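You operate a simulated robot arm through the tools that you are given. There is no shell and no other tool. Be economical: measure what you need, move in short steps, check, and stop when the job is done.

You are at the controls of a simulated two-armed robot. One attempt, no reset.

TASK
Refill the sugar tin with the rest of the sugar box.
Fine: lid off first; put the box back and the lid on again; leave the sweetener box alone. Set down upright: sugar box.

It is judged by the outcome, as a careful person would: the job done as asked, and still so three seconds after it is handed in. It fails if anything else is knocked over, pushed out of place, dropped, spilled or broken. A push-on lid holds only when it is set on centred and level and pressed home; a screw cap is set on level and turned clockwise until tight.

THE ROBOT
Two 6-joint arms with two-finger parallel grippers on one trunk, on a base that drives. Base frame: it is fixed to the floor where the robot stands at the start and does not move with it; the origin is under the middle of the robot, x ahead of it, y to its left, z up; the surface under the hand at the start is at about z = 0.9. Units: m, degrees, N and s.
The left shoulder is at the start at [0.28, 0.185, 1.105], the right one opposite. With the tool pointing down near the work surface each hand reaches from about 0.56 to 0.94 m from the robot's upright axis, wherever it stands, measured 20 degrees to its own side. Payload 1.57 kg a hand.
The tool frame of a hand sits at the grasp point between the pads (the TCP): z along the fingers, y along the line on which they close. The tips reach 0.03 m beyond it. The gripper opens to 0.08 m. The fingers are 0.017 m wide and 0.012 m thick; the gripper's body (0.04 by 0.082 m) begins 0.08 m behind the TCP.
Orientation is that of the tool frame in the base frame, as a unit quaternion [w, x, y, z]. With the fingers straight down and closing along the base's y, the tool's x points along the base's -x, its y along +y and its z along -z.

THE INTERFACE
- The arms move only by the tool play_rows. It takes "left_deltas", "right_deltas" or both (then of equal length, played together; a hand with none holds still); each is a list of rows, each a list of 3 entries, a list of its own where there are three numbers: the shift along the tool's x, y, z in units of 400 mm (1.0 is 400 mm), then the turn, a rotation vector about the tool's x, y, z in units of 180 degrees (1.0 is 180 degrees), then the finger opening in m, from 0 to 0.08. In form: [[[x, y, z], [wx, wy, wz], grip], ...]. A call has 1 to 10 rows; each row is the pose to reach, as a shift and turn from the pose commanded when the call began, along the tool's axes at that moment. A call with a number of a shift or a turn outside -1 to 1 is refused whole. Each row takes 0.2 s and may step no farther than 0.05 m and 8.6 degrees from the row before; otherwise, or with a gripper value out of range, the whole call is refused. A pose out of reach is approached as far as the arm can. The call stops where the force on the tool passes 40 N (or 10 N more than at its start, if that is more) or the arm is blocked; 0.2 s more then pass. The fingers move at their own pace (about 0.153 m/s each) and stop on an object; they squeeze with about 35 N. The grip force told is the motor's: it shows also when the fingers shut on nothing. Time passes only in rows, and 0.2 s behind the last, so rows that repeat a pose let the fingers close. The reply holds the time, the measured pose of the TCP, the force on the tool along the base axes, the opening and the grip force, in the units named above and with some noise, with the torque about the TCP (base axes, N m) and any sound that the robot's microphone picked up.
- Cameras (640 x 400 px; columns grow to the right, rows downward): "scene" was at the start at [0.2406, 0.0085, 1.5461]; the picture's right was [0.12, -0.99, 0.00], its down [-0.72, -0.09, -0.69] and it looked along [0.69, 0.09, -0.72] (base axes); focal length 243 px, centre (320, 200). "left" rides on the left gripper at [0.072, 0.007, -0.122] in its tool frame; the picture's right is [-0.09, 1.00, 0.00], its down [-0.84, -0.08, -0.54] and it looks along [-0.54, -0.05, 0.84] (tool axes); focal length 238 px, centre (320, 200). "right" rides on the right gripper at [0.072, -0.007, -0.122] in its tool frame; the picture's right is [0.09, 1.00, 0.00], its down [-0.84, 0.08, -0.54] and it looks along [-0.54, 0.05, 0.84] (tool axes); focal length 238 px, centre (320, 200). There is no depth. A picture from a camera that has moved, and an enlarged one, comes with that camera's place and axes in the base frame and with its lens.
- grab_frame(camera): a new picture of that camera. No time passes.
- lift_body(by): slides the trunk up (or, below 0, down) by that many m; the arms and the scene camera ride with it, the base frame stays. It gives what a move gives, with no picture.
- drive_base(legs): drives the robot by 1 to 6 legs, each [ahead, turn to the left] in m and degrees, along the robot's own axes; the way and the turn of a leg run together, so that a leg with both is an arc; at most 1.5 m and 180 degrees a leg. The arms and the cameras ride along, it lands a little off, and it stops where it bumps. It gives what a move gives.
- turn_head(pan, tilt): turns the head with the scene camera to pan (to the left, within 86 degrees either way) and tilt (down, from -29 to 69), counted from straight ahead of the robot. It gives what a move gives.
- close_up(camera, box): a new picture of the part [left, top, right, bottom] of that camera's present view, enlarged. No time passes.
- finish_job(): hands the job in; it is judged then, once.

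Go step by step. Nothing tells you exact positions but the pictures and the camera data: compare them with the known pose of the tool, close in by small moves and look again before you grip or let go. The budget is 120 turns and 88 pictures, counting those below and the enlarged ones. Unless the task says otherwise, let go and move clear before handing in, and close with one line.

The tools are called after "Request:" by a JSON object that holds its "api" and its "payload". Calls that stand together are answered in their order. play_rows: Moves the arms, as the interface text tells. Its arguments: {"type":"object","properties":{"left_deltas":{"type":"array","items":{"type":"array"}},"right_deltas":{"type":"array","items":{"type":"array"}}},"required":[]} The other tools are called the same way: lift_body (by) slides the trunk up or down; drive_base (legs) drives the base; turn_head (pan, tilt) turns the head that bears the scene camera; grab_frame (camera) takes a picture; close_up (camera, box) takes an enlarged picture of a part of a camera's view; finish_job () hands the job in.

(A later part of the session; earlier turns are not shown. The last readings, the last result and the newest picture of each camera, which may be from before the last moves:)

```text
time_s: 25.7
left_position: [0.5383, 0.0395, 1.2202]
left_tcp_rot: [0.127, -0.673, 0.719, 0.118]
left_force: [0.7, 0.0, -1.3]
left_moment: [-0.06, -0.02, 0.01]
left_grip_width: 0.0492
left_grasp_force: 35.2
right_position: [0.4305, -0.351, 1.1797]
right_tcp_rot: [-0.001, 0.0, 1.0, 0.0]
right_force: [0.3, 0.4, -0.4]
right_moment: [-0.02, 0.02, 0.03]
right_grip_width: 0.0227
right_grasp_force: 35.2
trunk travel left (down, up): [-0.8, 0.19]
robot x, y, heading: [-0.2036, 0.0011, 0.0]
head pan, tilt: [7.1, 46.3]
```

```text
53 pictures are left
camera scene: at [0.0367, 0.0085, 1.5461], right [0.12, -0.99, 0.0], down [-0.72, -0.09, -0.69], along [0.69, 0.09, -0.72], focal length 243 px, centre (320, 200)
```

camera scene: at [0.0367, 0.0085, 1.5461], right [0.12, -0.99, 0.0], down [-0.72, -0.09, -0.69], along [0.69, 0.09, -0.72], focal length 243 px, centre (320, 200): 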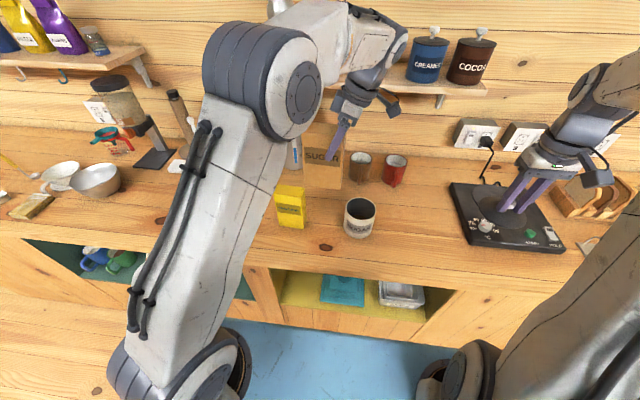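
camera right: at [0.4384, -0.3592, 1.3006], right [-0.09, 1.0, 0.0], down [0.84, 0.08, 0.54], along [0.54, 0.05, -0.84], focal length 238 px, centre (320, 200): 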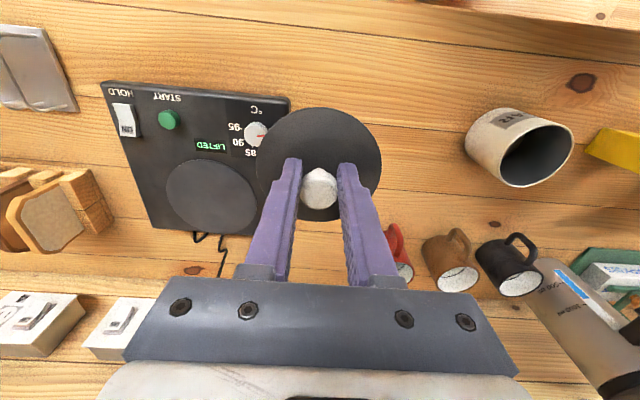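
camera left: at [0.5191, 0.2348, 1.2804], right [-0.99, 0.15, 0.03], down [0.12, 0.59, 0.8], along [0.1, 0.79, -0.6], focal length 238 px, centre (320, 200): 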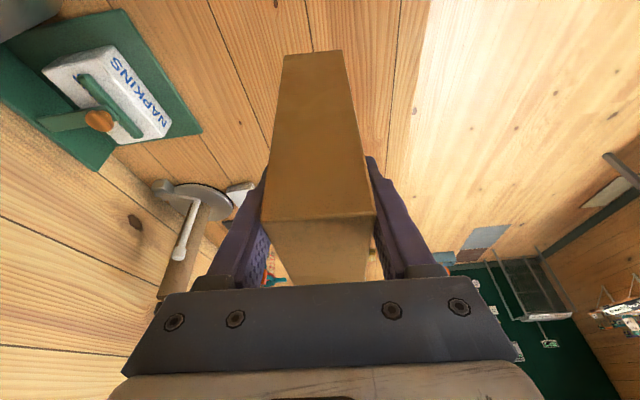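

Request:
{"api": "play_rows", "payload": {"left_deltas": [[[0.0404, -0.0154, -0.0146], [-0.0106, -0.0001, -0.0294], 0.0], [[0.0809, -0.0308, -0.0291], [-0.0212, -0.0002, -0.0588], 0.0], [[0.1213, -0.0462, -0.0437], [-0.0319, -0.0004, -0.0881], 0.0], [[0.1618, -0.0617, -0.0583], [-0.0425, -0.0005, -0.1175], 0.0], [[0.2022, -0.0771, -0.0728], [-0.0531, -0.0006, -0.1469], 0.0], [[0.2426, -0.0925, -0.0874], [-0.0638, -0.0008, -0.1763], 0.0], [[0.2831, -0.1079, -0.1019], [-0.0744, -0.0009, -0.2056], 0.0], [[0.3235, -0.1233, -0.1165], [-0.085, -0.001, -0.235], 0.0], [[0.3235, -0.1233, -0.1165], [-0.085, -0.001, -0.235], 0.0]]}}

Request:
{"api": "grab_frame", "payload": {"camera": "scene"}}

Request:
{"api": "grab_frame", "payload": {"camera": "left"}}

Request:
{"api": "grab_frame", "payload": {"camera": "right"}}

```text
time_s: 27.7
left_position: [0.5228, -0.0662, 1.1979]
left_tcp_rot: [-0.074, 0.897, -0.407, -0.158]
left_force: [0.1, 0.1, -1.0]
left_moment: [-0.04, -0.07, 0.0]
left_grip_width: 0.0495
left_grasp_force: 34.8
left hand out of reach, approached as far as the arm can: row 5, 6, 7, 8, 9
right_position: [0.4309, -0.3506, 1.1791]
right_tcp_rot: [0.0, 0.0, 1.0, 0.0]
right_force: [1.3, 0.4, -0.4]
right_moment: [0.01, -0.03, 0.0]
right_grip_width: 0.0226
right_grasp_force: 35.0
trunk travel left (down, up): [-0.8, 0.19]
robot x, y, heading: [-0.2031, -0.0039, -0.3]
head pan, tilt: [7.1, 46.3]
```

```text
52 pictures are left
camera scene: at [0.036, 0.0086, 1.5462], right [0.12, -0.99, 0.0], down [-0.72, -0.09, -0.69], along [0.69, 0.09, -0.72], focal length 243 px, centre (320, 200)
```

scene: 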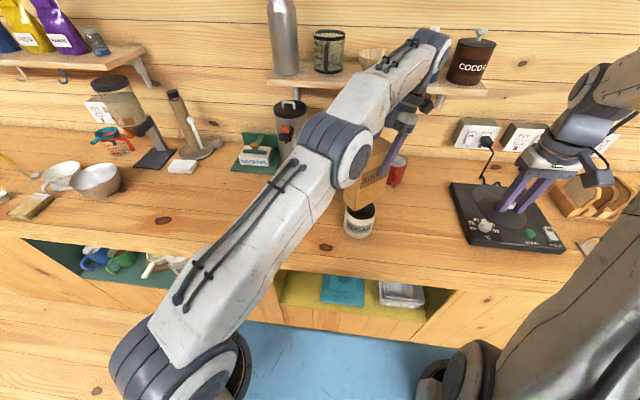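

```text
51 pictures are left
camera left: at [0.5887, -0.1535, 1.2881], right [-0.81, -0.59, 0.03], down [-0.34, 0.5, 0.8], along [-0.48, 0.63, -0.61], focal length 238 px, centre (320, 200)
```

left: 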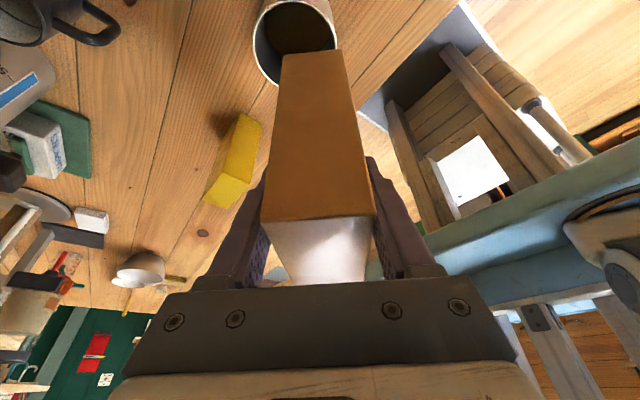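

```text
50 pictures are left
camera right: at [0.3574, -0.3589, 1.3009], right [-0.09, 1.0, 0.0], down [0.84, 0.08, 0.54], along [0.54, 0.05, -0.84], focal length 238 px, centre (320, 200)
```

right: 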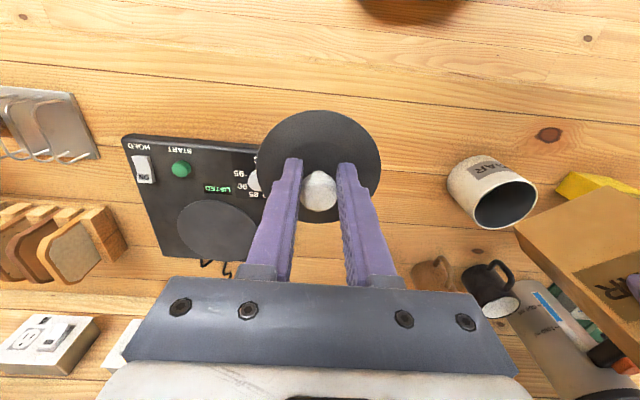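

Over the tin the hand ended about 6 cm short of the target because it was out of reach. The box is still level and held, so I'll drive forward 8 cm to restore the reach.

Request:
{"api": "drive_base", "payload": {"legs": [[0.08, 0]]}}

Request:
{"api": "grab_frame", "payload": {"camera": "left"}}

Request:
{"api": "grab_frame", "payload": {"camera": "scene"}}

```text
time_s: 28.8
left_position: [0.6062, -0.0661, 1.1986]
left_tcp_rot: [-0.074, 0.897, -0.406, -0.157]
left_force: [-0.5, 0.7, -1.9]
left_moment: [-0.01, -0.03, 0.03]
left_grip_width: 0.0493
left_grasp_force: 35.1
right_position: [0.512, -0.35, 1.1792]
right_tcp_rot: [-0.001, -0.001, 1.0, 0.0]
right_force: [-0.4, 0.5, -0.2]
right_moment: [-0.02, 0.02, 0.02]
right_grip_width: 0.0226
right_grasp_force: 34.8
trunk travel left (down, up): [-0.8, 0.19]
robot x, y, heading: [-0.1207, -0.0013, 0.0]
head pan, tilt: [7.1, 46.3]
```

```text
49 pictures are left
camera left: at [0.6708, -0.1527, 1.2879], right [-0.81, -0.59, 0.03], down [-0.34, 0.5, 0.8], along [-0.48, 0.63, -0.6], focal length 238 px, centre (320, 200)
```

left: 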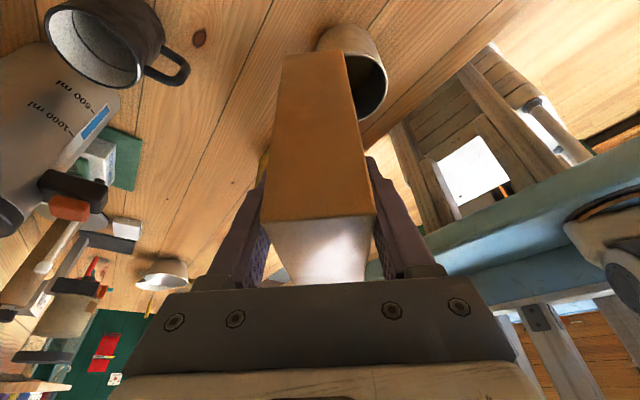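

```text
48 pictures are left
camera scene: at [0.118, 0.0088, 1.5461], right [0.13, -0.99, 0.0], down [-0.72, -0.09, -0.69], along [0.69, 0.09, -0.72], focal length 243 px, centre (320, 200)
```

scene: 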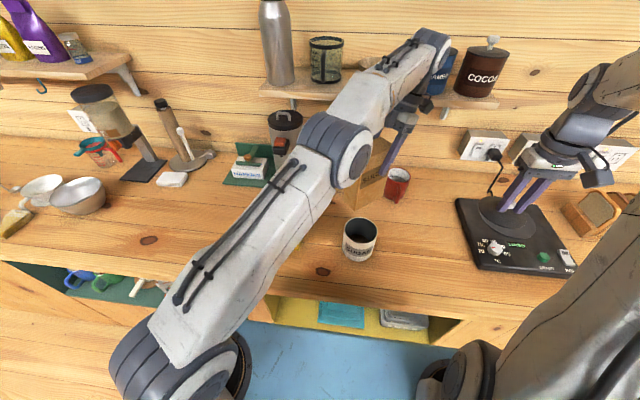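

I'll first shift so the spout is over the tin, still upright, and check that the commands land where I expect.

Request:
{"api": "play_rows", "payload": {"left_deltas": [[[0.038, 0.061, 0.051], [0, 0, 0], 0.0], [[0.0765, 0.122, 0.102], [0, 0, 0], 0.0], [[0.0765, 0.122, 0.102], [0, 0, 0], 0.0]]}}

Request:
{"api": "grab_frame", "payload": {"camera": "left"}}

Request:
{"api": "grab_frame", "payload": {"camera": "right"}}

```text
time_s: 29.6
left_position: [0.5805, -0.1094, 1.1496]
left_tcp_rot: [-0.074, 0.897, -0.406, -0.156]
left_force: [0.7, 0.3, -1.8]
left_moment: [-0.02, -0.03, 0.02]
left_grip_width: 0.0493
left_grasp_force: 35.0
right_position: [0.5131, -0.3497, 1.1796]
right_tcp_rot: [0.0, -0.001, 1.0, 0.0]
right_force: [-0.3, 0.4, -0.6]
right_moment: [0.04, 0.03, 0.02]
right_grip_width: 0.0223
right_grasp_force: 34.8
trunk travel left (down, up): [-0.8, 0.19]
robot x, y, heading: [-0.1198, 0.0001, 0.2]
head pan, tilt: [7.1, 46.3]
```

```text
47 pictures are left
camera left: at [0.6452, -0.1961, 1.2396], right [-0.81, -0.59, 0.03], down [-0.34, 0.5, 0.8], along [-0.48, 0.63, -0.61], focal length 238 px, centre (320, 200)
```

left: 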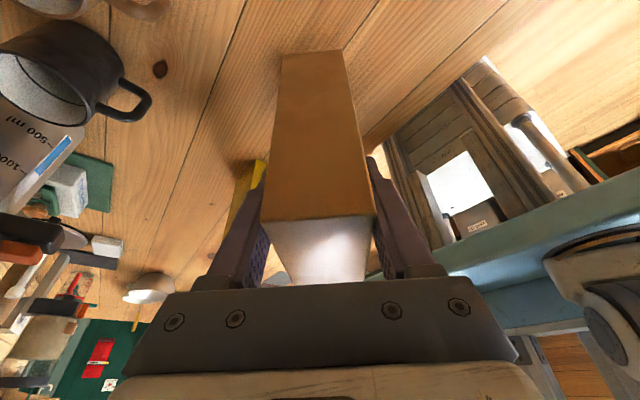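

```text
46 pictures are left
camera right: at [0.4402, -0.3586, 1.3005], right [-0.09, 1.0, 0.0], down [0.84, 0.08, 0.54], along [0.54, 0.05, -0.84], focal length 238 px, centre (320, 200)
```

right: 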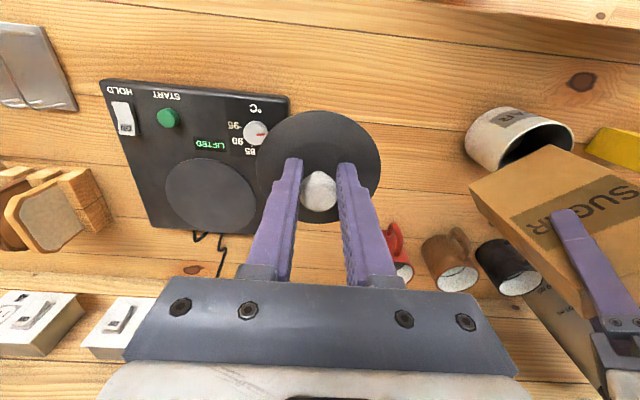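

Positions track well. Next I'll tilt 40° toward the tin.

Request:
{"api": "play_rows", "payload": {"left_deltas": [[[0, 0, 0], [0, 0.037, 0], 0.0], [[0, 0, 0], [0, 0.074, 0], 0.0], [[0, 0, 0], [0, 0.111, 0], 0.0], [[0, 0, 0], [0, 0.148, 0], 0.0], [[0, 0, 0], [0, 0.185, 0], 0.0], [[0, 0, 0], [0, 0.222, 0], 0.0], [[0, 0, 0], [0, 0.222, 0], 0.0]]}}

Request:
{"api": "grab_frame", "payload": {"camera": "right"}}

Request:
{"api": "grab_frame", "payload": {"camera": "scene"}}

```text
time_s: 31.2
left_position: [0.5791, -0.1091, 1.1468]
left_tcp_rot: [0.07, 0.897, -0.407, 0.159]
left_force: [0.8, 0.2, -2.4]
left_moment: [0.02, 0.03, 0.02]
left_grip_width: 0.0493
left_grasp_force: 34.9
right_position: [0.5119, -0.3495, 1.1794]
right_tcp_rot: [0.0, -0.001, 1.0, 0.001]
right_force: [0.2, -0.3, 0.4]
right_moment: [-0.01, 0.04, 0.01]
right_grip_width: 0.0222
right_grasp_force: 35.3
trunk travel left (down, up): [-0.8, 0.19]
robot x, y, heading: [-0.1242, 0.0021, 0.0]
head pan, tilt: [7.1, 46.3]
```

```text
45 pictures are left
camera right: at [0.44, -0.3584, 1.3006], right [-0.09, 1.0, 0.0], down [0.84, 0.08, 0.54], along [0.54, 0.05, -0.84], focal length 238 px, centre (320, 200)
```

right: 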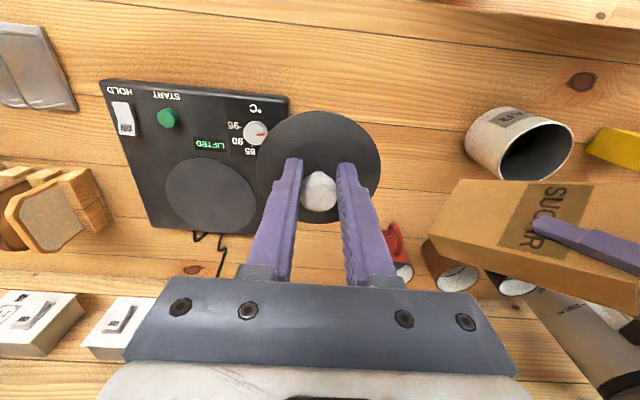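

```text
44 pictures are left
camera scene: at [0.1184, 0.0088, 1.5461], right [0.13, -0.99, 0.0], down [-0.72, -0.09, -0.69], along [0.69, 0.09, -0.72], focal length 243 px, centre (320, 200)
```

scene: 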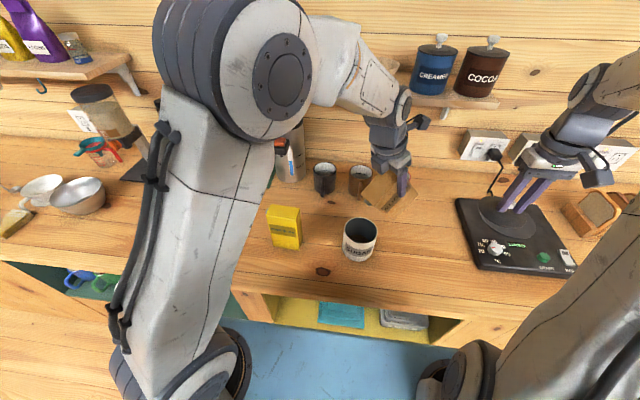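

Request:
{"api": "close_up", "payload": {"camera": "scene", "box": [320, 120, 448, 270]}}

Request:
{"api": "close_up", "payload": {"camera": "right", "box": [420, 80, 640, 300]}}

```text
2.67 times, centred on (384, 195) of scene
camera zoom: at [0.1184, 0.0088, 1.5461], right [0.13, -0.99, 0.0], down [-0.72, -0.09, -0.69], along [0.69, 0.09, -0.72], focal length 648 px, centre (149, 213)
```

zoom: 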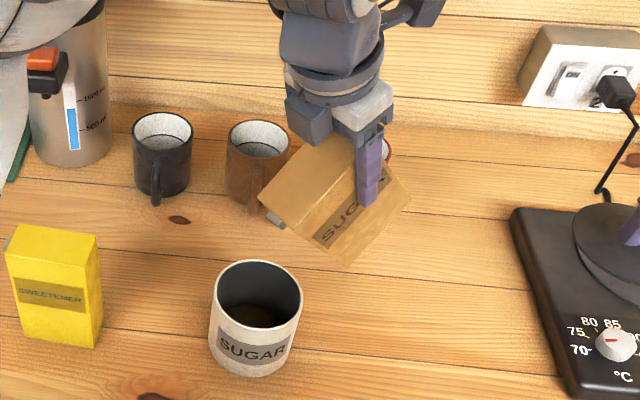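

```text
1.82 times, centred on (530, 190) of right
camera zoom: at [0.44, -0.3584, 1.3006], right [-0.09, 1.0, 0.0], down [0.84, 0.08, 0.54], along [0.54, 0.05, -0.84], focal length 433 px, centre (-62, 218)
```

zoom: 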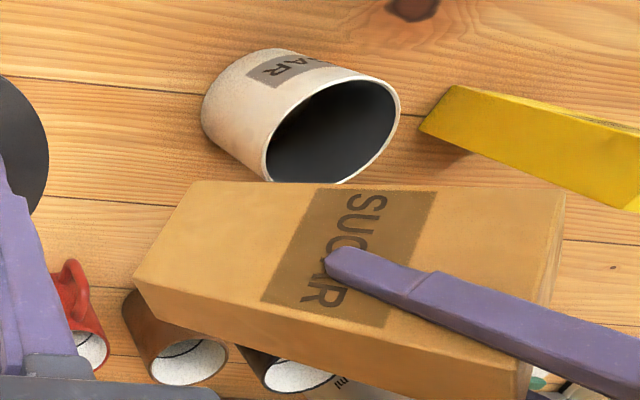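

The spout is over the tin as computed. I'll continue to 60° while coming down toward the rim.

Request:
{"api": "play_rows", "payload": {"left_deltas": [[[-0.019, -0.001, 0.029], [0, 0.037, 0], 0.0], [[-0.038, -0.002, 0.058], [0, 0.074, 0], 0.0], [[-0.058, -0.004, 0.088], [0, 0.111, 0], 0.0], [[-0.058, -0.004, 0.088], [0, 0.111, 0], 0.0]]}}

Request:
{"api": "close_up", "payload": {"camera": "scene", "box": [300, 130, 428, 270]}}

Request:
{"api": "close_up", "payload": {"camera": "right", "box": [420, 80, 640, 300]}}

```text
time_s: 32.2
left_position: [0.5727, -0.1043, 1.1125]
left_tcp_rot: [0.141, 0.859, -0.393, 0.298]
left_force: [0.5, 0.4, -1.8]
left_moment: [0.02, 0.03, -0.02]
left_grip_width: 0.0494
left_grasp_force: 34.8
left hand out of reach, approached as far as the arm can: row 3, 4
right_position: [0.5141, -0.3494, 1.1791]
right_tcp_rot: [0.001, -0.001, 1.0, -0.001]
right_force: [-0.6, 0.2, -0.5]
right_moment: [-0.02, 0.0, -0.02]
right_grip_width: 0.0223
right_grasp_force: 34.9
trunk travel left (down, up): [-0.8, 0.19]
robot x, y, heading: [-0.122, 0.0019, 0.1]
head pan, tilt: [7.1, 46.3]
```

```text
2.86 times, centred on (364, 200) of scene
camera zoom: at [0.1185, 0.0087, 1.5461], right [0.13, -0.99, 0.0], down [-0.72, -0.09, -0.69], along [0.69, 0.09, -0.72], focal length 694 px, centre (194, 200)
```

zoom: 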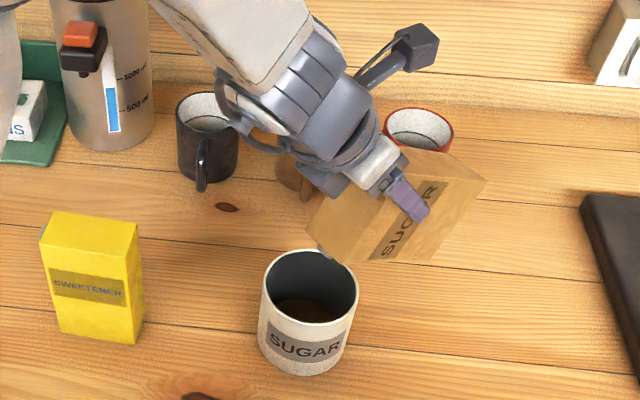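

```text
1.82 times, centred on (530, 190) of right
camera zoom: at [0.4402, -0.3585, 1.3005], right [-0.09, 1.0, 0.0], down [0.84, 0.08, 0.54], along [0.54, 0.05, -0.84], focal length 433 px, centre (-62, 218)
```

zoom: 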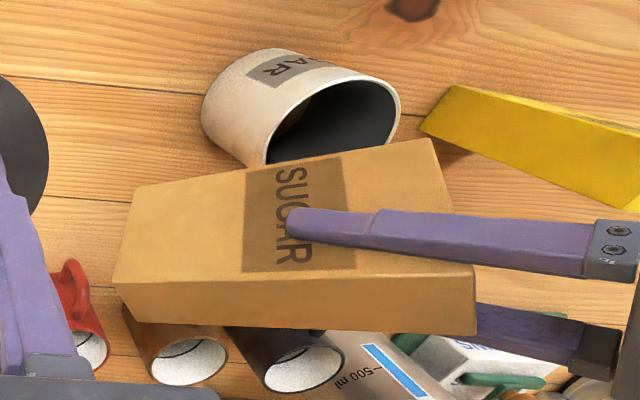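

The arm ran into a limit there, probably wrist roll, though nothing has spilled. I'll swing the pour direction 21° back toward +y, pivoting on the spout, to free the wrist.

Request:
{"api": "play_rows", "payload": {"left_deltas": [[[0, 0.012, -0.01], [-0.018, 0, 0.023], 0.0], [[0, 0.024, -0.015], [-0.036, 0, 0.046], 0.0], [[0, 0.036, -0.02], [-0.054, 0, 0.069], 0.0], [[0, 0.048, -0.024], [-0.073, 0, 0.0915], 0.0], [[0, 0.048, -0.024], [-0.073, 0, 0.0915], 0.0]]}}

Request:
{"api": "close_up", "payload": {"camera": "scene", "box": [250, 90, 428, 270]}}

```text
time_s: 33.4
left_position: [0.5541, -0.1125, 1.1193]
left_tcp_rot: [0.19, 0.769, -0.541, 0.282]
left_force: [0.0, 0.5, -0.9]
left_moment: [0.02, 0.02, 0.05]
left_grip_width: 0.0495
left_grasp_force: 34.5
right_position: [0.5131, -0.3505, 1.1794]
right_tcp_rot: [0.0, 0.0, 1.0, 0.0]
right_force: [0.2, 0.4, -1.0]
right_moment: [-0.01, 0.03, -0.03]
right_grip_width: 0.0221
right_grasp_force: 34.5
trunk travel left (down, up): [-0.8, 0.19]
robot x, y, heading: [-0.1224, -0.0014, -0.1]
head pan, tilt: [7.1, 46.3]
```

```text
2.22 times, centred on (339, 180) of scene
camera zoom: at [0.1185, 0.0088, 1.5461], right [0.13, -0.99, 0.0], down [-0.72, -0.09, -0.69], along [0.69, 0.09, -0.72], focal length 540 px, centre (278, 244)
```

zoom: 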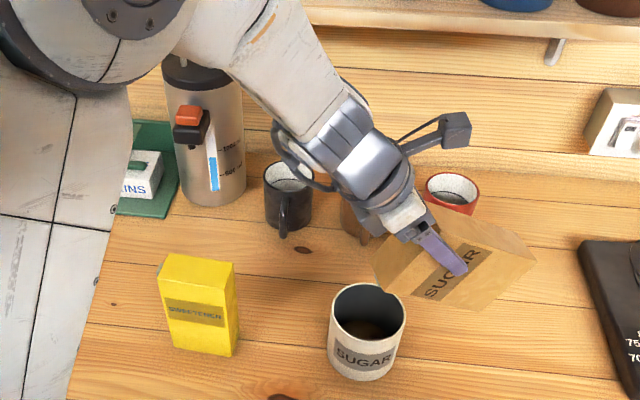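

The reach is clear now. I'll tilt on to 80° with the spout staying over the tin.

Request:
{"api": "play_rows", "payload": {"left_deltas": [[[-0.013, 0, -0.008], [0, 0.037, 0], 0.0], [[-0.026, 0, -0.016], [0, 0.074, 0], 0.0], [[-0.039, 0, -0.023], [0, 0.111, 0], 0.0], [[-0.039, 0, -0.023], [0, 0.111, 0], 0.0]]}}

Request:
{"api": "close_up", "payload": {"camera": "scene", "box": [300, 130, 428, 270]}}

Request:
{"api": "close_up", "payload": {"camera": "right", "box": [420, 80, 640, 300]}}

```text
time_s: 34.4
left_position: [0.5469, -0.0943, 1.1165]
left_tcp_rot: [0.282, 0.708, -0.499, 0.412]
left_force: [0.1, 0.8, -1.2]
left_moment: [0.05, 0.02, -0.03]
left_grip_width: 0.0492
left_grasp_force: 34.9
right_position: [0.5133, -0.3501, 1.1797]
right_tcp_rot: [0.0, 0.0, 1.0, 0.0]
right_force: [0.5, 0.2, 0.5]
right_moment: [0.01, 0.03, 0.02]
right_grip_width: 0.0221
right_grasp_force: 34.9
trunk travel left (down, up): [-0.8, 0.19]
robot x, y, heading: [-0.1197, -0.0028, 0.2]
head pan, tilt: [7.1, 46.3]
```

```text
2.86 times, centred on (364, 200) of scene
camera zoom: at [0.1186, 0.0088, 1.5461], right [0.13, -0.99, 0.0], down [-0.72, -0.09, -0.69], along [0.69, 0.09, -0.72], focal length 694 px, centre (194, 200)
```

zoom: 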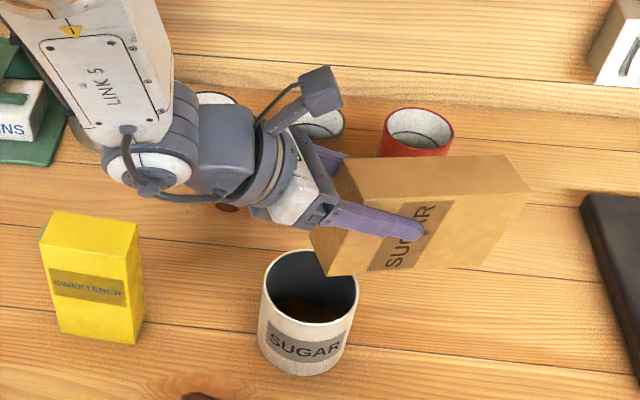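

```text
1.82 times, centred on (530, 190) of right
camera zoom: at [0.4402, -0.3584, 1.3005], right [-0.09, 1.0, 0.0], down [0.84, 0.08, 0.54], along [0.54, 0.05, -0.84], focal length 433 px, centre (-62, 218)
```

zoom: 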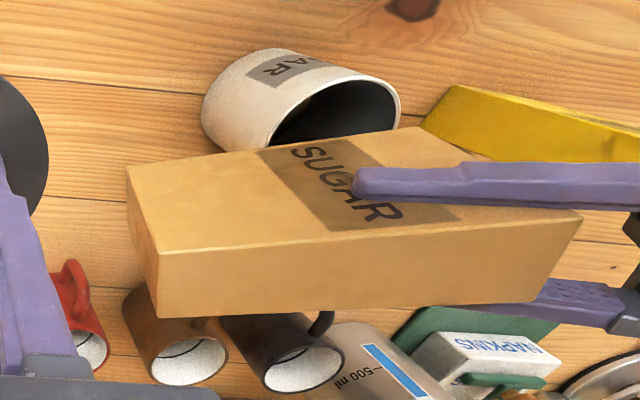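

Request:
{"api": "play_rows", "payload": {"left_deltas": [[[-0.005, 0, -0.019], [0, 0.037, 0], 0.0], [[-0.01, -0.001, -0.038], [0, 0.074, 0], 0.0], [[-0.014, -0.002, -0.057], [0, 0.111, 0], 0.0], [[-0.014, -0.002, -0.057], [0, 0.111, 0], 0.0], [[-0.014, -0.002, -0.057], [0, 0.111, 0], 0.0]]}}

Request:
{"api": "close_up", "payload": {"camera": "scene", "box": [280, 130, 408, 270]}}

Request:
{"api": "close_up", "payload": {"camera": "right", "box": [420, 80, 640, 300]}}

```text
time_s: 35.6
left_position: [0.5402, -0.0749, 1.1216]
left_tcp_rot: [0.363, 0.627, -0.443, 0.528]
left_force: [0.5, 0.4, -1.3]
left_moment: [0.08, 0.07, -0.02]
left_grip_width: 0.0491
left_grasp_force: 34.7
right_position: [0.5134, -0.3492, 1.1788]
right_tcp_rot: [0.0, -0.002, 1.0, -0.001]
right_force: [-1.0, 1.1, -0.5]
right_moment: [0.04, 0.0, 0.0]
right_grip_width: 0.0223
right_grasp_force: 34.9
trunk travel left (down, up): [-0.8, 0.19]
robot x, y, heading: [-0.1204, 0.0004, 0.1]
head pan, tilt: [7.1, 46.3]
```

```text
2.86 times, centred on (344, 200) of scene
camera zoom: at [0.1185, 0.0088, 1.5461], right [0.13, -0.99, 0.0], down [-0.72, -0.09, -0.69], along [0.69, 0.09, -0.72], focal length 694 px, centre (251, 200)
```

zoom: 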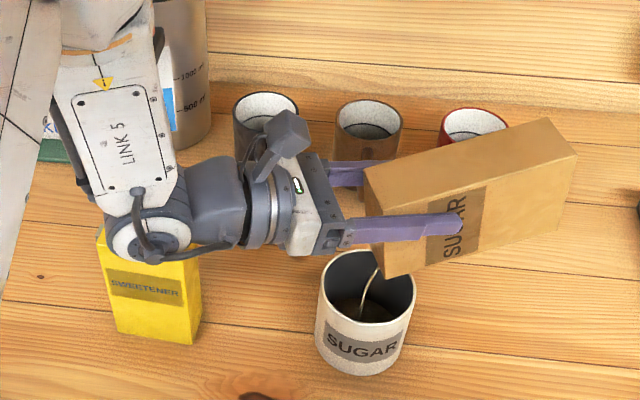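

```text
1.82 times, centred on (530, 190) of right
camera zoom: at [0.4401, -0.3584, 1.3005], right [-0.09, 1.0, 0.0], down [0.84, 0.08, 0.54], along [0.54, 0.05, -0.84], focal length 433 px, centre (-62, 218)
```

zoom: 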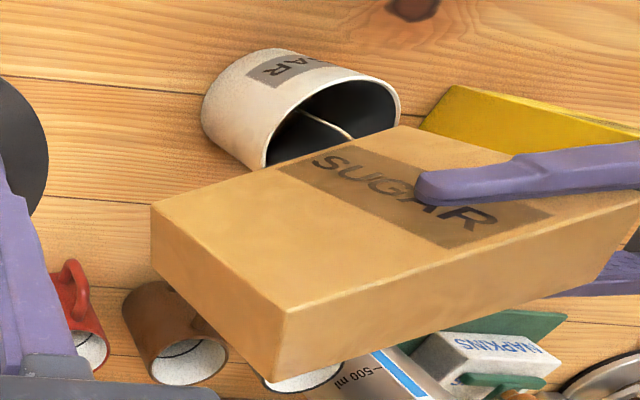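

Sugar is flowing in a thin stream into the middle of the tin. I'll hold this tilt and watch.

Request:
{"api": "play_rows", "payload": {"left_deltas": [[[0, 0, 0], [0, 0, 0], 0.0], [[0, 0, 0], [0, 0, 0], 0.0], [[0, 0, 0], [0, 0, 0], 0.0], [[0, 0, 0], [0, 0, 0], 0.0], [[0, 0, 0], [0, 0, 0], 0.0], [[0, 0, 0], [0, 0, 0], 0.0], [[0, 0, 0], [0, 0, 0], 0.0], [[0, 0, 0], [0, 0, 0], 0.0], [[0, 0, 0], [0, 0, 0], 0.0], [[0, 0, 0], [0, 0, 0], 0.0]]}}

Request:
{"api": "close_up", "payload": {"camera": "scene", "box": [280, 130, 408, 270]}}

```text
time_s: 37.8
left_position: [0.5402, -0.0742, 1.1214]
left_tcp_rot: [0.362, 0.628, -0.442, 0.528]
left_force: [0.0, -0.9, -1.2]
left_moment: [0.07, 0.02, -0.04]
left_grip_width: 0.0495
left_grasp_force: 35.0
right_position: [0.5135, -0.3499, 1.1803]
right_tcp_rot: [0.0, -0.001, 1.0, 0.0]
right_force: [0.0, -0.2, -1.0]
right_moment: [-0.04, 0.0, 0.03]
right_grip_width: 0.0219
right_grasp_force: 34.2
trunk travel left (down, up): [-0.8, 0.19]
robot x, y, heading: [-0.1219, -0.001, 0.2]
head pan, tilt: [7.1, 46.3]
```

```text
2.86 times, centred on (344, 200) of scene
camera zoom: at [0.1185, 0.0088, 1.5461], right [0.13, -0.99, 0.0], down [-0.72, -0.09, -0.69], along [0.69, 0.09, -0.72], focal length 694 px, centre (251, 200)
```

zoom: 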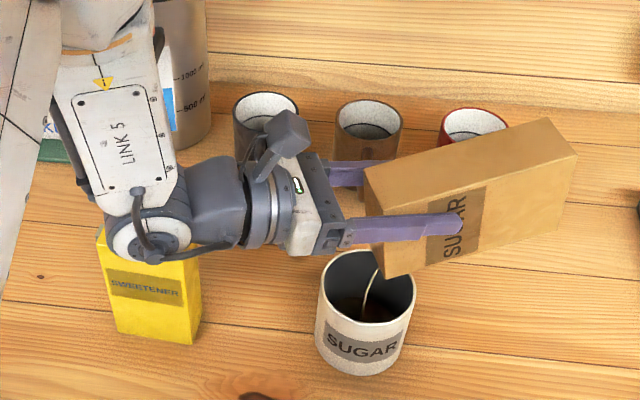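

The stream continues. The right gripper's width is creeping down (23.7 to 21.9 mm), so I'll check the lid grip.

Request:
{"api": "close_up", "payload": {"camera": "right", "box": [230, 90, 410, 230]}}

Request:
{"api": "close_up", "payload": {"camera": "scene", "box": [440, 90, 600, 260]}}

```text
2.86 times, centred on (320, 160) of right
camera zoom: at [0.4401, -0.3584, 1.3005], right [-0.09, 1.0, 0.0], down [0.84, 0.08, 0.54], along [0.54, 0.05, -0.84], focal length 681 px, centre (320, 314)
```

zoom: 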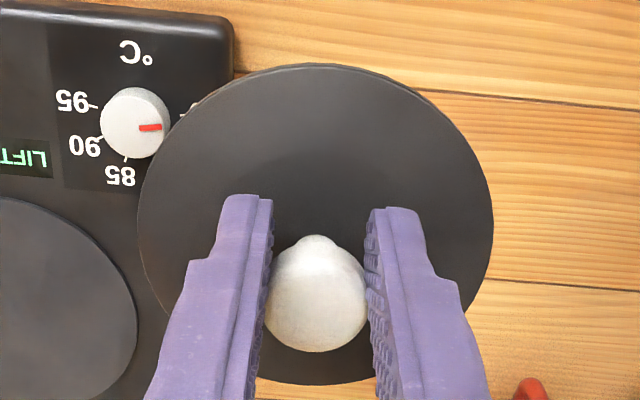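

```text
2.35 times, centred on (520, 175) of scene
camera zoom: at [0.1185, 0.0088, 1.5461], right [0.13, -0.99, 0.0], down [-0.72, -0.09, -0.69], along [0.69, 0.09, -0.72], focal length 571 px, centre (-151, 259)
```

zoom: 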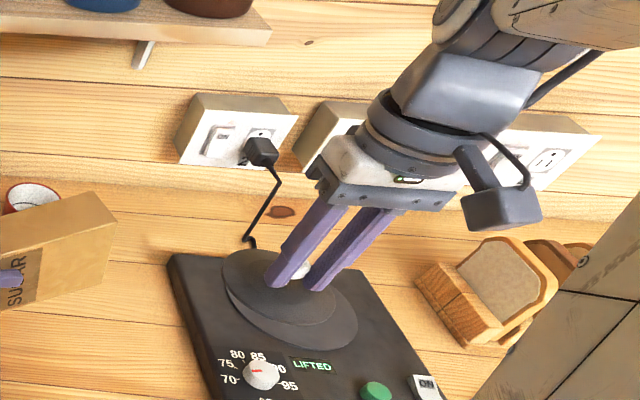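

The lid has settled deeper in the grip, with the fingers under the knob head, so it is secure. I'll keep pouring.

Request:
{"api": "play_rows", "payload": {"left_deltas": [[[0, 0, 0], [0, 0, 0], 0.0], [[0, 0, 0], [0, 0, 0], 0.0], [[0, 0, 0], [0, 0, 0], 0.0], [[0, 0, 0], [0, 0, 0], 0.0], [[0, 0, 0], [0, 0, 0], 0.0], [[0, 0, 0], [0, 0, 0], 0.0], [[0, 0, 0], [0, 0, 0], 0.0], [[0, 0, 0], [0, 0, 0], 0.0], [[0, 0, 0], [0, 0, 0], 0.0], [[0, 0, 0], [0, 0, 0], 0.0]]}}

Request:
{"api": "play_rows", "payload": {"left_deltas": [[[0, 0, 0], [0, 0, 0], 0.0], [[0, 0, 0], [0, 0, 0], 0.0], [[0, 0, 0], [0, 0, 0], 0.0], [[0, 0, 0], [0, 0, 0], 0.0], [[0, 0, 0], [0, 0, 0], 0.0], [[0, 0, 0], [0, 0, 0], 0.0], [[0, 0, 0], [0, 0, 0], 0.0], [[0, 0, 0], [0, 0, 0], 0.0], [[0, 0, 0], [0, 0, 0], 0.0], [[0, 0, 0], [0, 0, 0], 0.0]]}}

Request:
{"api": "close_up", "payload": {"camera": "scene", "box": [320, 200, 384, 260]}}

```text
time_s: 40.0
left_position: [0.5405, -0.0741, 1.1212]
left_tcp_rot: [0.363, 0.627, -0.442, 0.528]
left_force: [-0.3, 0.0, -1.7]
left_moment: [0.03, 0.05, 0.01]
left_grip_width: 0.0491
left_grasp_force: 35.0
right_position: [0.5128, -0.3507, 1.18]
right_tcp_rot: [0.0, 0.0, 1.0, 0.0]
right_force: [-0.5, 0.0, -1.2]
right_moment: [0.02, 0.0, 0.01]
right_grip_width: 0.0216
right_grasp_force: 34.3
trunk travel left (down, up): [-0.8, 0.19]
robot x, y, heading: [-0.1237, 0.0035, 0.0]
head pan, tilt: [7.1, 46.3]
```

```text
time_s: 42.2
left_position: [0.5401, -0.0755, 1.1217]
left_tcp_rot: [0.364, 0.627, -0.443, 0.528]
left_force: [-0.3, 0.4, -1.3]
left_moment: [0.07, 0.0, -0.02]
left_grip_width: 0.0492
left_grasp_force: 34.8
right_position: [0.5133, -0.3494, 1.1787]
right_tcp_rot: [0.0, -0.001, 1.0, 0.0]
right_force: [0.1, -0.3, 0.1]
right_moment: [-0.01, -0.04, 0.0]
right_grip_width: 0.0215
right_grasp_force: 34.7
trunk travel left (down, up): [-0.8, 0.19]
robot x, y, heading: [-0.1232, -0.0003, 0.0]
head pan, tilt: [7.1, 46.3]
```

```text
6.67 times, centred on (352, 230) of scene
camera zoom: at [0.1185, 0.0088, 1.5461], right [0.13, -0.99, 0.0], down [-0.72, -0.09, -0.69], along [0.69, 0.09, -0.72], focal length 1619 px, centre (107, 0)
```

zoom: 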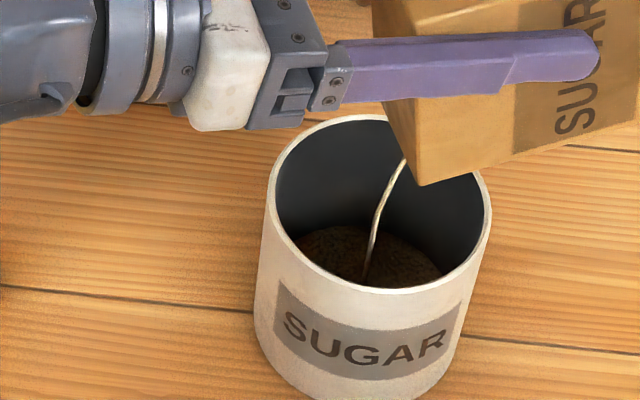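

Request:
{"api": "play_rows", "payload": {"left_deltas": [[[0, 0, 0], [0, 0, 0], 0.0], [[0, 0, 0], [0, 0, 0], 0.0], [[0, 0, 0], [0, 0, 0], 0.0], [[0, 0, 0], [0, 0, 0], 0.0], [[0, 0, 0], [0, 0, 0], 0.0], [[0, 0, 0], [0, 0, 0], 0.0], [[0, 0, 0], [0, 0, 0], 0.0], [[0, 0, 0], [0, 0, 0], 0.0], [[0, 0, 0], [0, 0, 0], 0.0], [[0, 0, 0], [0, 0, 0], 0.0]]}}

Request:
{"api": "play_rows", "payload": {"left_deltas": [[[0, 0, 0], [0, 0, 0], 0.0], [[0, 0, 0], [0, 0, 0], 0.0], [[0, 0, 0], [0, 0, 0], 0.0], [[0, 0, 0], [0, 0, 0], 0.0], [[0, 0, 0], [0, 0, 0], 0.0], [[0, 0, 0], [0, 0, 0], 0.0], [[0, 0, 0], [0, 0, 0], 0.0], [[0, 0, 0], [0, 0, 0], 0.0], [[0, 0, 0], [0, 0, 0], 0.0], [[0, 0, 0], [0, 0, 0], 0.0]]}}

Request:
{"api": "play_rows", "payload": {"left_deltas": [[[0, 0, 0], [0, 0, 0], 0.0], [[0, 0, 0], [0, 0, 0], 0.0], [[0, 0, 0], [0, 0, 0], 0.0], [[0, 0, 0], [0, 0, 0], 0.0], [[0, 0, 0], [0, 0, 0], 0.0], [[0, 0, 0], [0, 0, 0], 0.0], [[0, 0, 0], [0, 0, 0], 0.0], [[0, 0, 0], [0, 0, 0], 0.0], [[0, 0, 0], [0, 0, 0], 0.0], [[0, 0, 0], [0, 0, 0], 0.0]]}}

Request:
{"api": "close_up", "payload": {"camera": "scene", "box": [320, 200, 384, 260]}}

```text
time_s: 44.4
left_position: [0.5404, -0.074, 1.1233]
left_tcp_rot: [0.364, 0.627, -0.443, 0.528]
left_force: [-0.4, 0.2, -2.0]
left_moment: [0.07, 0.08, 0.0]
left_grip_width: 0.0495
left_grasp_force: 34.0
right_position: [0.5131, -0.349, 1.1789]
right_tcp_rot: [0.0, -0.001, 1.0, 0.0]
right_force: [0.9, -0.8, -0.4]
right_moment: [-0.02, -0.02, -0.03]
right_grip_width: 0.0212
right_grasp_force: 34.4
trunk travel left (down, up): [-0.8, 0.19]
robot x, y, heading: [-0.1197, -0.0012, -0.0]
head pan, tilt: [7.1, 46.3]
```

```text
time_s: 46.6
left_position: [0.5393, -0.0737, 1.1226]
left_tcp_rot: [0.363, 0.627, -0.443, 0.528]
left_force: [-0.4, -0.5, -1.0]
left_moment: [0.08, 0.05, 0.02]
left_grip_width: 0.0493
left_grasp_force: 35.0
right_position: [0.5139, -0.3497, 1.1803]
right_tcp_rot: [0.0, 0.0, 1.0, 0.001]
right_force: [0.4, 0.4, -0.7]
right_moment: [0.03, 0.03, 0.02]
right_grip_width: 0.0212
right_grasp_force: 34.6
trunk travel left (down, up): [-0.8, 0.19]
robot x, y, heading: [-0.1218, 0.0002, 0.2]
head pan, tilt: [7.1, 46.3]
```

```text
time_s: 48.8
left_position: [0.5394, -0.0741, 1.1225]
left_tcp_rot: [0.364, 0.627, -0.444, 0.527]
left_force: [0.0, -0.4, -1.1]
left_moment: [0.15, 0.05, -0.04]
left_grip_width: 0.0494
left_grasp_force: 34.8
right_position: [0.5132, -0.3501, 1.1784]
right_tcp_rot: [0.0, -0.001, 1.0, -0.001]
right_force: [0.0, 0.7, 0.1]
right_moment: [-0.03, 0.0, 0.03]
right_grip_width: 0.0002
right_grasp_force: 21.1
trunk travel left (down, up): [-0.8, 0.19]
robot x, y, heading: [-0.1223, 0.0018, 0.1]
head pan, tilt: [7.1, 46.3]
```

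```text
6.67 times, centred on (352, 230) of scene
camera zoom: at [0.1185, 0.0088, 1.5461], right [0.13, -0.99, 0.0], down [-0.72, -0.09, -0.69], along [0.69, 0.09, -0.72], focal length 1619 px, centre (107, 0)
```

zoom: 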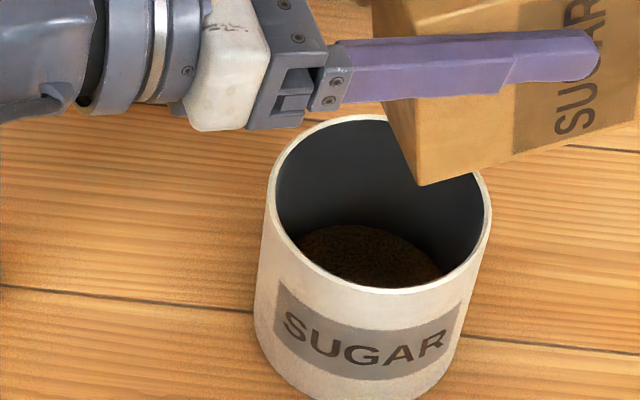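

The pour stream has stopped, but the lid slipped from the right gripper. I need to see where it landed.

Request:
{"api": "grab_frame", "payload": {"camera": "scene"}}

Request:
{"api": "grab_frame", "payload": {"camera": "right"}}

```text
29 pictures are left
camera scene: at [0.1185, 0.0088, 1.5461], right [0.13, -0.99, 0.0], down [-0.72, -0.09, -0.69], along [0.69, 0.09, -0.72], focal length 243 px, centre (320, 200)
```

scene: 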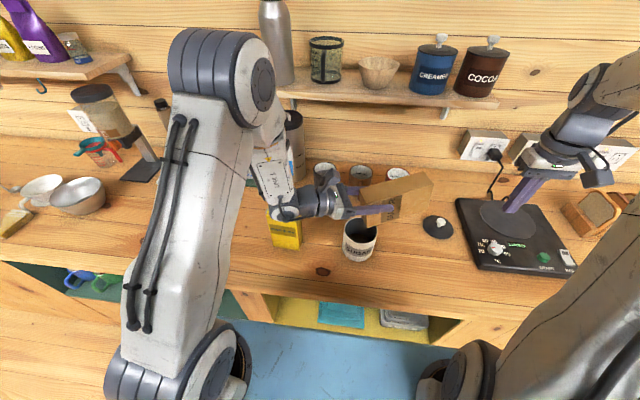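

```text
28 pictures are left
camera right: at [0.4401, -0.3584, 1.3006], right [-0.09, 1.0, 0.0], down [0.84, 0.08, 0.54], along [0.54, 0.05, -0.84], focal length 238 px, centre (320, 200)
```

right: 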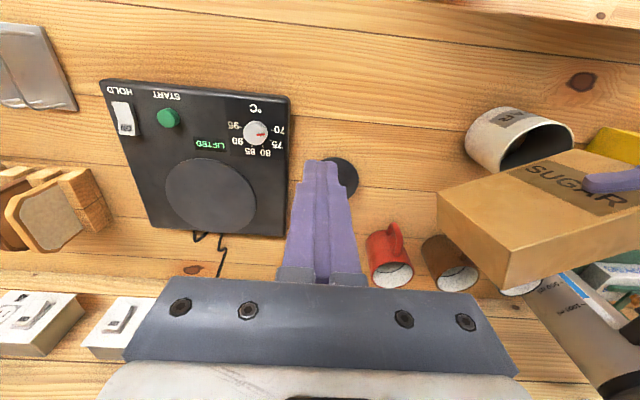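

The lid landed flat with its knob up on bare counter, between the tin and the hotplate, so I can pick it up. First I'll raise slightly and tilt to 112° to drain any leftover sugar.

Request:
{"api": "play_rows", "payload": {"left_deltas": [[[0.025, 0, -0.025], [0, 0.02, 0], 0.0], [[0.05, 0.001, -0.05], [0, 0.045, 0], 0.0], [[0.05, 0.001, -0.05], [0, 0.0667, 0], 0.0], [[0.05, 0.001, -0.05], [0, 0.0667, 0], 0.0], [[0.05, 0.001, -0.05], [0, 0.0667, 0], 0.0]]}}

Request:
{"api": "close_up", "payload": {"camera": "scene", "box": [260, 160, 400, 270]}}

```text
time_s: 50.0
left_position: [0.5351, -0.0593, 1.1451]
left_tcp_rot: [0.407, 0.569, -0.402, 0.591]
left_force: [0.0, 0.1, -1.0]
left_moment: [0.07, 0.03, -0.03]
left_grip_width: 0.0493
left_grasp_force: 35.1
right_position: [0.5135, -0.3496, 1.1795]
right_tcp_rot: [0.0, -0.001, 1.0, 0.0]
right_force: [0.4, -0.4, -0.4]
right_moment: [-0.02, 0.03, 0.0]
right_grip_width: 0.0
right_grasp_force: 21.9
trunk travel left (down, up): [-0.8, 0.19]
robot x, y, heading: [-0.1228, 0.0012, 0.1]
head pan, tilt: [7.1, 46.3]
```

```text
3.64 times, centred on (330, 215) of scene
camera zoom: at [0.1185, 0.0088, 1.5461], right [0.13, -0.99, 0.0], down [-0.72, -0.09, -0.69], along [0.69, 0.09, -0.72], focal length 883 px, centre (284, 146)
```

zoom: 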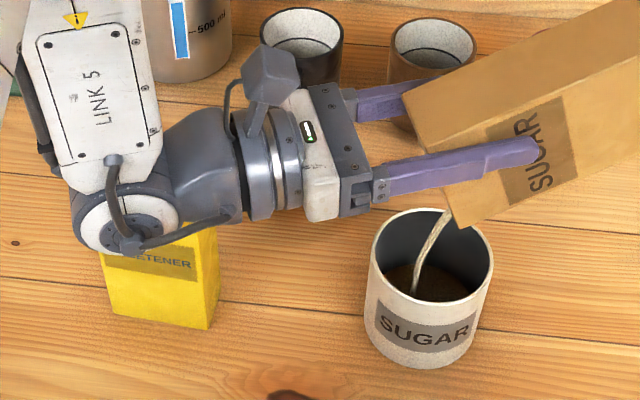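

More sugar flows at this tilt and lands inside the tin. I'll hold.

Request:
{"api": "play_rows", "payload": {"left_deltas": [[[0, 0, 0], [0, 0, 0], 0.0], [[0, 0, 0], [0, 0, 0], 0.0], [[0, 0, 0], [0, 0, 0], 0.0], [[0, 0, 0], [0, 0, 0], 0.0], [[0, 0, 0], [0, 0, 0], 0.0], [[0, 0, 0], [0, 0, 0], 0.0], [[0, 0, 0], [0, 0, 0], 0.0], [[0, 0, 0], [0, 0, 0], 0.0], [[0, 0, 0], [0, 0, 0], 0.0], [[0, 0, 0], [0, 0, 0], 0.0]]}}

Request:
{"api": "play_rows", "payload": {"left_deltas": [[[0, 0, 0], [0, 0, 0], 0.0], [[0, 0, 0], [0, 0, 0], 0.0], [[0, 0, 0], [0, 0, 0], 0.0], [[0, 0, 0], [0, 0, 0], 0.0], [[0, 0, 0], [0, 0, 0], 0.0], [[0, 0, 0], [0, 0, 0], 0.0], [[0, 0, 0], [0, 0, 0], 0.0], [[0, 0, 0], [0, 0, 0], 0.0], [[0, 0, 0], [0, 0, 0], 0.0], [[0, 0, 0], [0, 0, 0], 0.0]]}}

Request:
{"api": "close_up", "payload": {"camera": "scene", "box": [260, 160, 400, 270]}}

```text
time_s: 52.2
left_position: [0.5335, -0.06, 1.1456]
left_tcp_rot: [0.408, 0.567, -0.403, 0.591]
left_force: [0.1, -0.2, -1.3]
left_moment: [0.06, 0.02, 0.03]
left_grip_width: 0.049
left_grasp_force: 35.6
right_position: [0.5135, -0.3498, 1.1789]
right_tcp_rot: [0.0, -0.001, 1.0, 0.0]
right_force: [0.4, -0.2, 0.4]
right_moment: [-0.01, -0.03, 0.03]
right_grip_width: 0.0001
right_grasp_force: 21.5
trunk travel left (down, up): [-0.8, 0.19]
robot x, y, heading: [-0.1246, 0.0018, 0.2]
head pan, tilt: [7.1, 46.3]
```

```text
time_s: 54.4
left_position: [0.5344, -0.0608, 1.1445]
left_tcp_rot: [0.408, 0.567, -0.403, 0.59]
left_force: [0.1, 1.0, -0.7]
left_moment: [0.06, 0.05, 0.0]
left_grip_width: 0.0491
left_grasp_force: 34.8
right_position: [0.5129, -0.3504, 1.18]
right_tcp_rot: [0.0, -0.001, 1.0, -0.001]
right_force: [-0.8, -0.4, 0.1]
right_moment: [0.02, -0.01, 0.05]
right_grip_width: 0.0001
right_grasp_force: 21.3
trunk travel left (down, up): [-0.8, 0.19]
robot x, y, heading: [-0.123, 0.0, 0.1]
head pan, tilt: [7.1, 46.3]
```

```text
3.64 times, centred on (330, 215) of scene
camera zoom: at [0.1184, 0.0088, 1.5461], right [0.13, -0.99, 0.0], down [-0.72, -0.09, -0.69], along [0.69, 0.09, -0.72], focal length 883 px, centre (284, 146)
```

zoom: 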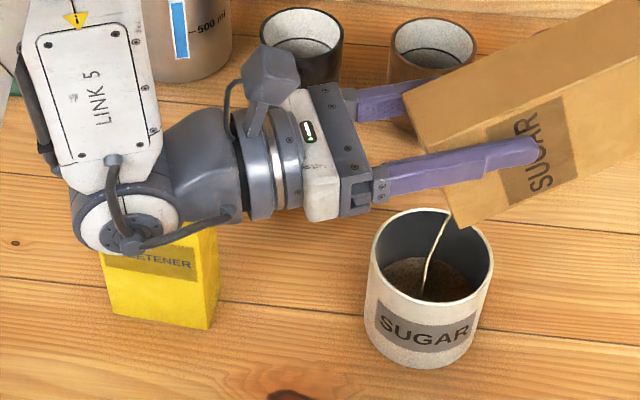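

The stream is thinning as it drains. The box needs more tilt, so I'll swing the hand 15° toward the robot to keep the wrist clear of the sweetener.

Request:
{"api": "play_rows", "payload": {"left_deltas": [[[0.01, 0, 0], [0.028, 0, 0.001], 0.0], [[0.02, 0, 0], [0.056, 0, 0.002], 0.0], [[0.025, 0, 0], [0.083, 0, 0.003], 0.0], [[0.025, 0, 0], [0.083, 0, 0.003], 0.0]]}}

Request:
{"api": "close_up", "payload": {"camera": "scene", "box": [260, 160, 400, 270]}}

```text
time_s: 55.4
left_position: [0.5344, -0.0594, 1.1559]
left_tcp_rot: [0.327, 0.614, -0.325, 0.641]
left_force: [-0.2, -0.3, -0.6]
left_moment: [0.03, 0.0, 0.02]
left_grip_width: 0.0491
left_grasp_force: 34.8
right_position: [0.5128, -0.3502, 1.1793]
right_tcp_rot: [-0.001, -0.001, 1.0, 0.0]
right_force: [0.7, 0.4, -1.3]
right_moment: [0.02, -0.02, 0.01]
right_grip_width: 0.0001
right_grasp_force: 20.9
trunk travel left (down, up): [-0.8, 0.19]
robot x, y, heading: [-0.1192, -0.0006, 0.2]
head pan, tilt: [7.1, 46.3]
```

```text
3.64 times, centred on (330, 215) of scene
camera zoom: at [0.1184, 0.0087, 1.5461], right [0.13, -0.99, 0.0], down [-0.72, -0.09, -0.69], along [0.69, 0.09, -0.72], focal length 883 px, centre (284, 146)
```

zoom: 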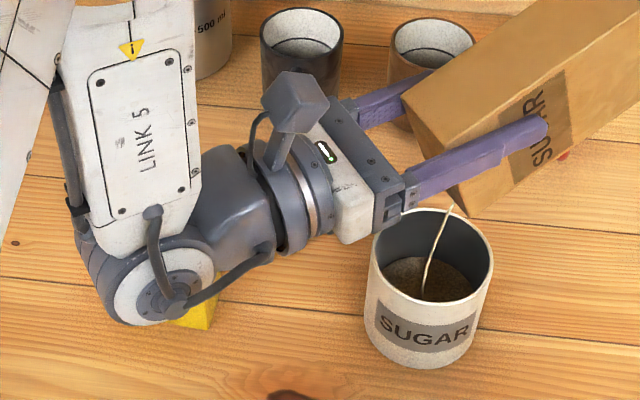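

Request:
{"api": "play_rows", "payload": {"left_deltas": [[[0.008, 0, -0.014], [0, 0.026, 0], 0.0], [[0.016, 0, -0.028], [0, 0.052, 0], 0.0], [[0.024, 0, -0.041], [0, 0.078, 0], 0.0], [[0.024, 0, -0.041], [0, 0.078, 0], 0.0], [[0.024, 0, -0.041], [0, 0.078, 0], 0.0], [[0.024, 0, -0.041], [0, 0.078, 0], 0.0]]}}

Request:
{"api": "close_up", "payload": {"camera": "scene", "box": [260, 160, 400, 270]}}

```text
time_s: 56.8
left_position: [0.5249, -0.0456, 1.1638]
left_tcp_rot: [0.364, 0.532, -0.282, 0.71]
left_force: [-0.7, 0.0, -0.7]
left_moment: [0.04, 0.02, -0.04]
left_grip_width: 0.0493
left_grasp_force: 35.2
right_position: [0.5121, -0.3495, 1.1785]
right_tcp_rot: [0.0, -0.001, 1.0, 0.0]
right_force: [0.7, -0.2, -0.5]
right_moment: [0.01, 0.0, 0.0]
right_grip_width: 0.0001
right_grasp_force: 21.3
trunk travel left (down, up): [-0.8, 0.19]
robot x, y, heading: [-0.1226, -0.001, 0.1]
head pan, tilt: [7.1, 46.3]
```

```text
3.64 times, centred on (330, 215) of scene
camera zoom: at [0.1184, 0.0088, 1.5461], right [0.13, -0.99, 0.0], down [-0.72, -0.09, -0.69], along [0.69, 0.09, -0.72], focal length 883 px, centre (284, 146)
```

zoom: 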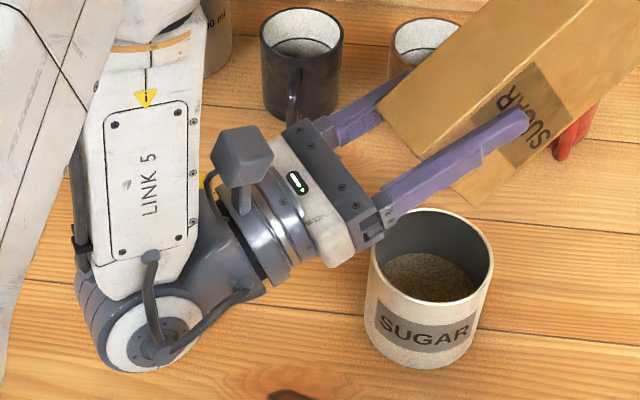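

No stream is visible now. I'll tilt 10° more as a final check that the box is empty.

Request:
{"api": "play_rows", "payload": {"left_deltas": [[[0.008, 0, -0.015], [0, 0.028, 0], 0.0], [[0.016, 0, -0.029], [0, 0.056, 0], 0.0], [[0.016, 0, -0.029], [0, 0.056, 0], 0.0], [[0.016, 0, -0.029], [0, 0.056, 0], 0.0], [[0.016, 0, -0.029], [0, 0.056, 0], 0.0]]}}

Request:
{"api": "close_up", "payload": {"camera": "scene", "box": [300, 160, 440, 270]}}

```text
time_s: 58.0
left_position: [0.5731, -0.042, 1.2069]
left_tcp_rot: [0.387, 0.469, -0.251, 0.753]
left_force: [0.5, 0.2, -0.2]
left_moment: [0.01, 0.01, 0.01]
left_grip_width: 0.0489
left_grasp_force: 35.3
left hand out of reach, approached as far as the arm can: row 1, 2, 3, 4, 5
right_position: [0.5122, -0.3502, 1.1796]
right_tcp_rot: [0.001, -0.001, 1.0, 0.0]
right_force: [0.0, -0.6, 0.5]
right_moment: [-0.03, 0.02, -0.02]
right_grip_width: 0.0
right_grasp_force: 21.6
trunk travel left (down, up): [-0.8, 0.19]
robot x, y, heading: [-0.1238, -0.004, 0.1]
head pan, tilt: [7.1, 46.3]
```

```text
3.64 times, centred on (370, 215) of scene
camera zoom: at [0.1184, 0.0088, 1.5461], right [0.13, -0.99, 0.0], down [-0.72, -0.09, -0.69], along [0.69, 0.09, -0.72], focal length 883 px, centre (138, 146)
```

zoom: 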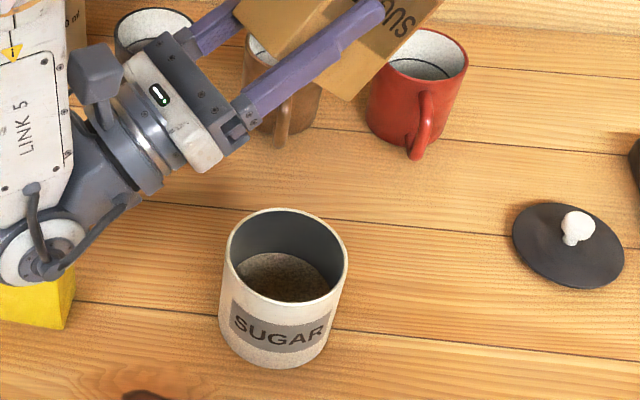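

The box is empty (no stream, the measured load is about zero) and the counter is clean. I'll tilt the box back upright in stages at a safe height.

Request:
{"api": "play_rows", "payload": {"left_deltas": [[[0.03, 0, 0.015], [0, -0.042, 0], 0.0], [[0.06, 0, 0.03], [0, -0.084, 0], 0.0], [[0.09, 0, 0.044], [0, -0.126, 0], 0.0], [[0.09, 0, 0.044], [0, -0.168, 0], 0.0], [[0.09, 0, 0.044], [0, -0.21, 0], 0.0], [[0.09, 0, 0.044], [0, -0.252, 0], 0.0], [[0.09, 0, 0.044], [0, -0.294, 0], 0.0], [[0.09, 0, 0.044], [0, -0.333, 0], 0.0], [[0.09, 0, 0.044], [0, -0.333, 0], 0.0]]}}

```text
time_s: 60.0
left_position: [0.5755, -0.0424, 1.2491]
left_tcp_rot: [0.211, 0.782, -0.409, 0.421]
left_force: [0.6, 0.3, -0.6]
left_moment: [0.0, -0.04, -0.01]
left_grip_width: 0.0492
left_grasp_force: 34.8
right_position: [0.5126, -0.3497, 1.1783]
right_tcp_rot: [0.0, -0.001, 1.0, 0.0]
right_force: [-0.6, -0.1, -0.2]
right_moment: [0.0, -0.02, 0.0]
right_grip_width: 0.0
right_grasp_force: 21.1
trunk travel left (down, up): [-0.8, 0.19]
robot x, y, heading: [-0.1186, -0.0015, 0.2]
head pan, tilt: [7.1, 46.3]
```

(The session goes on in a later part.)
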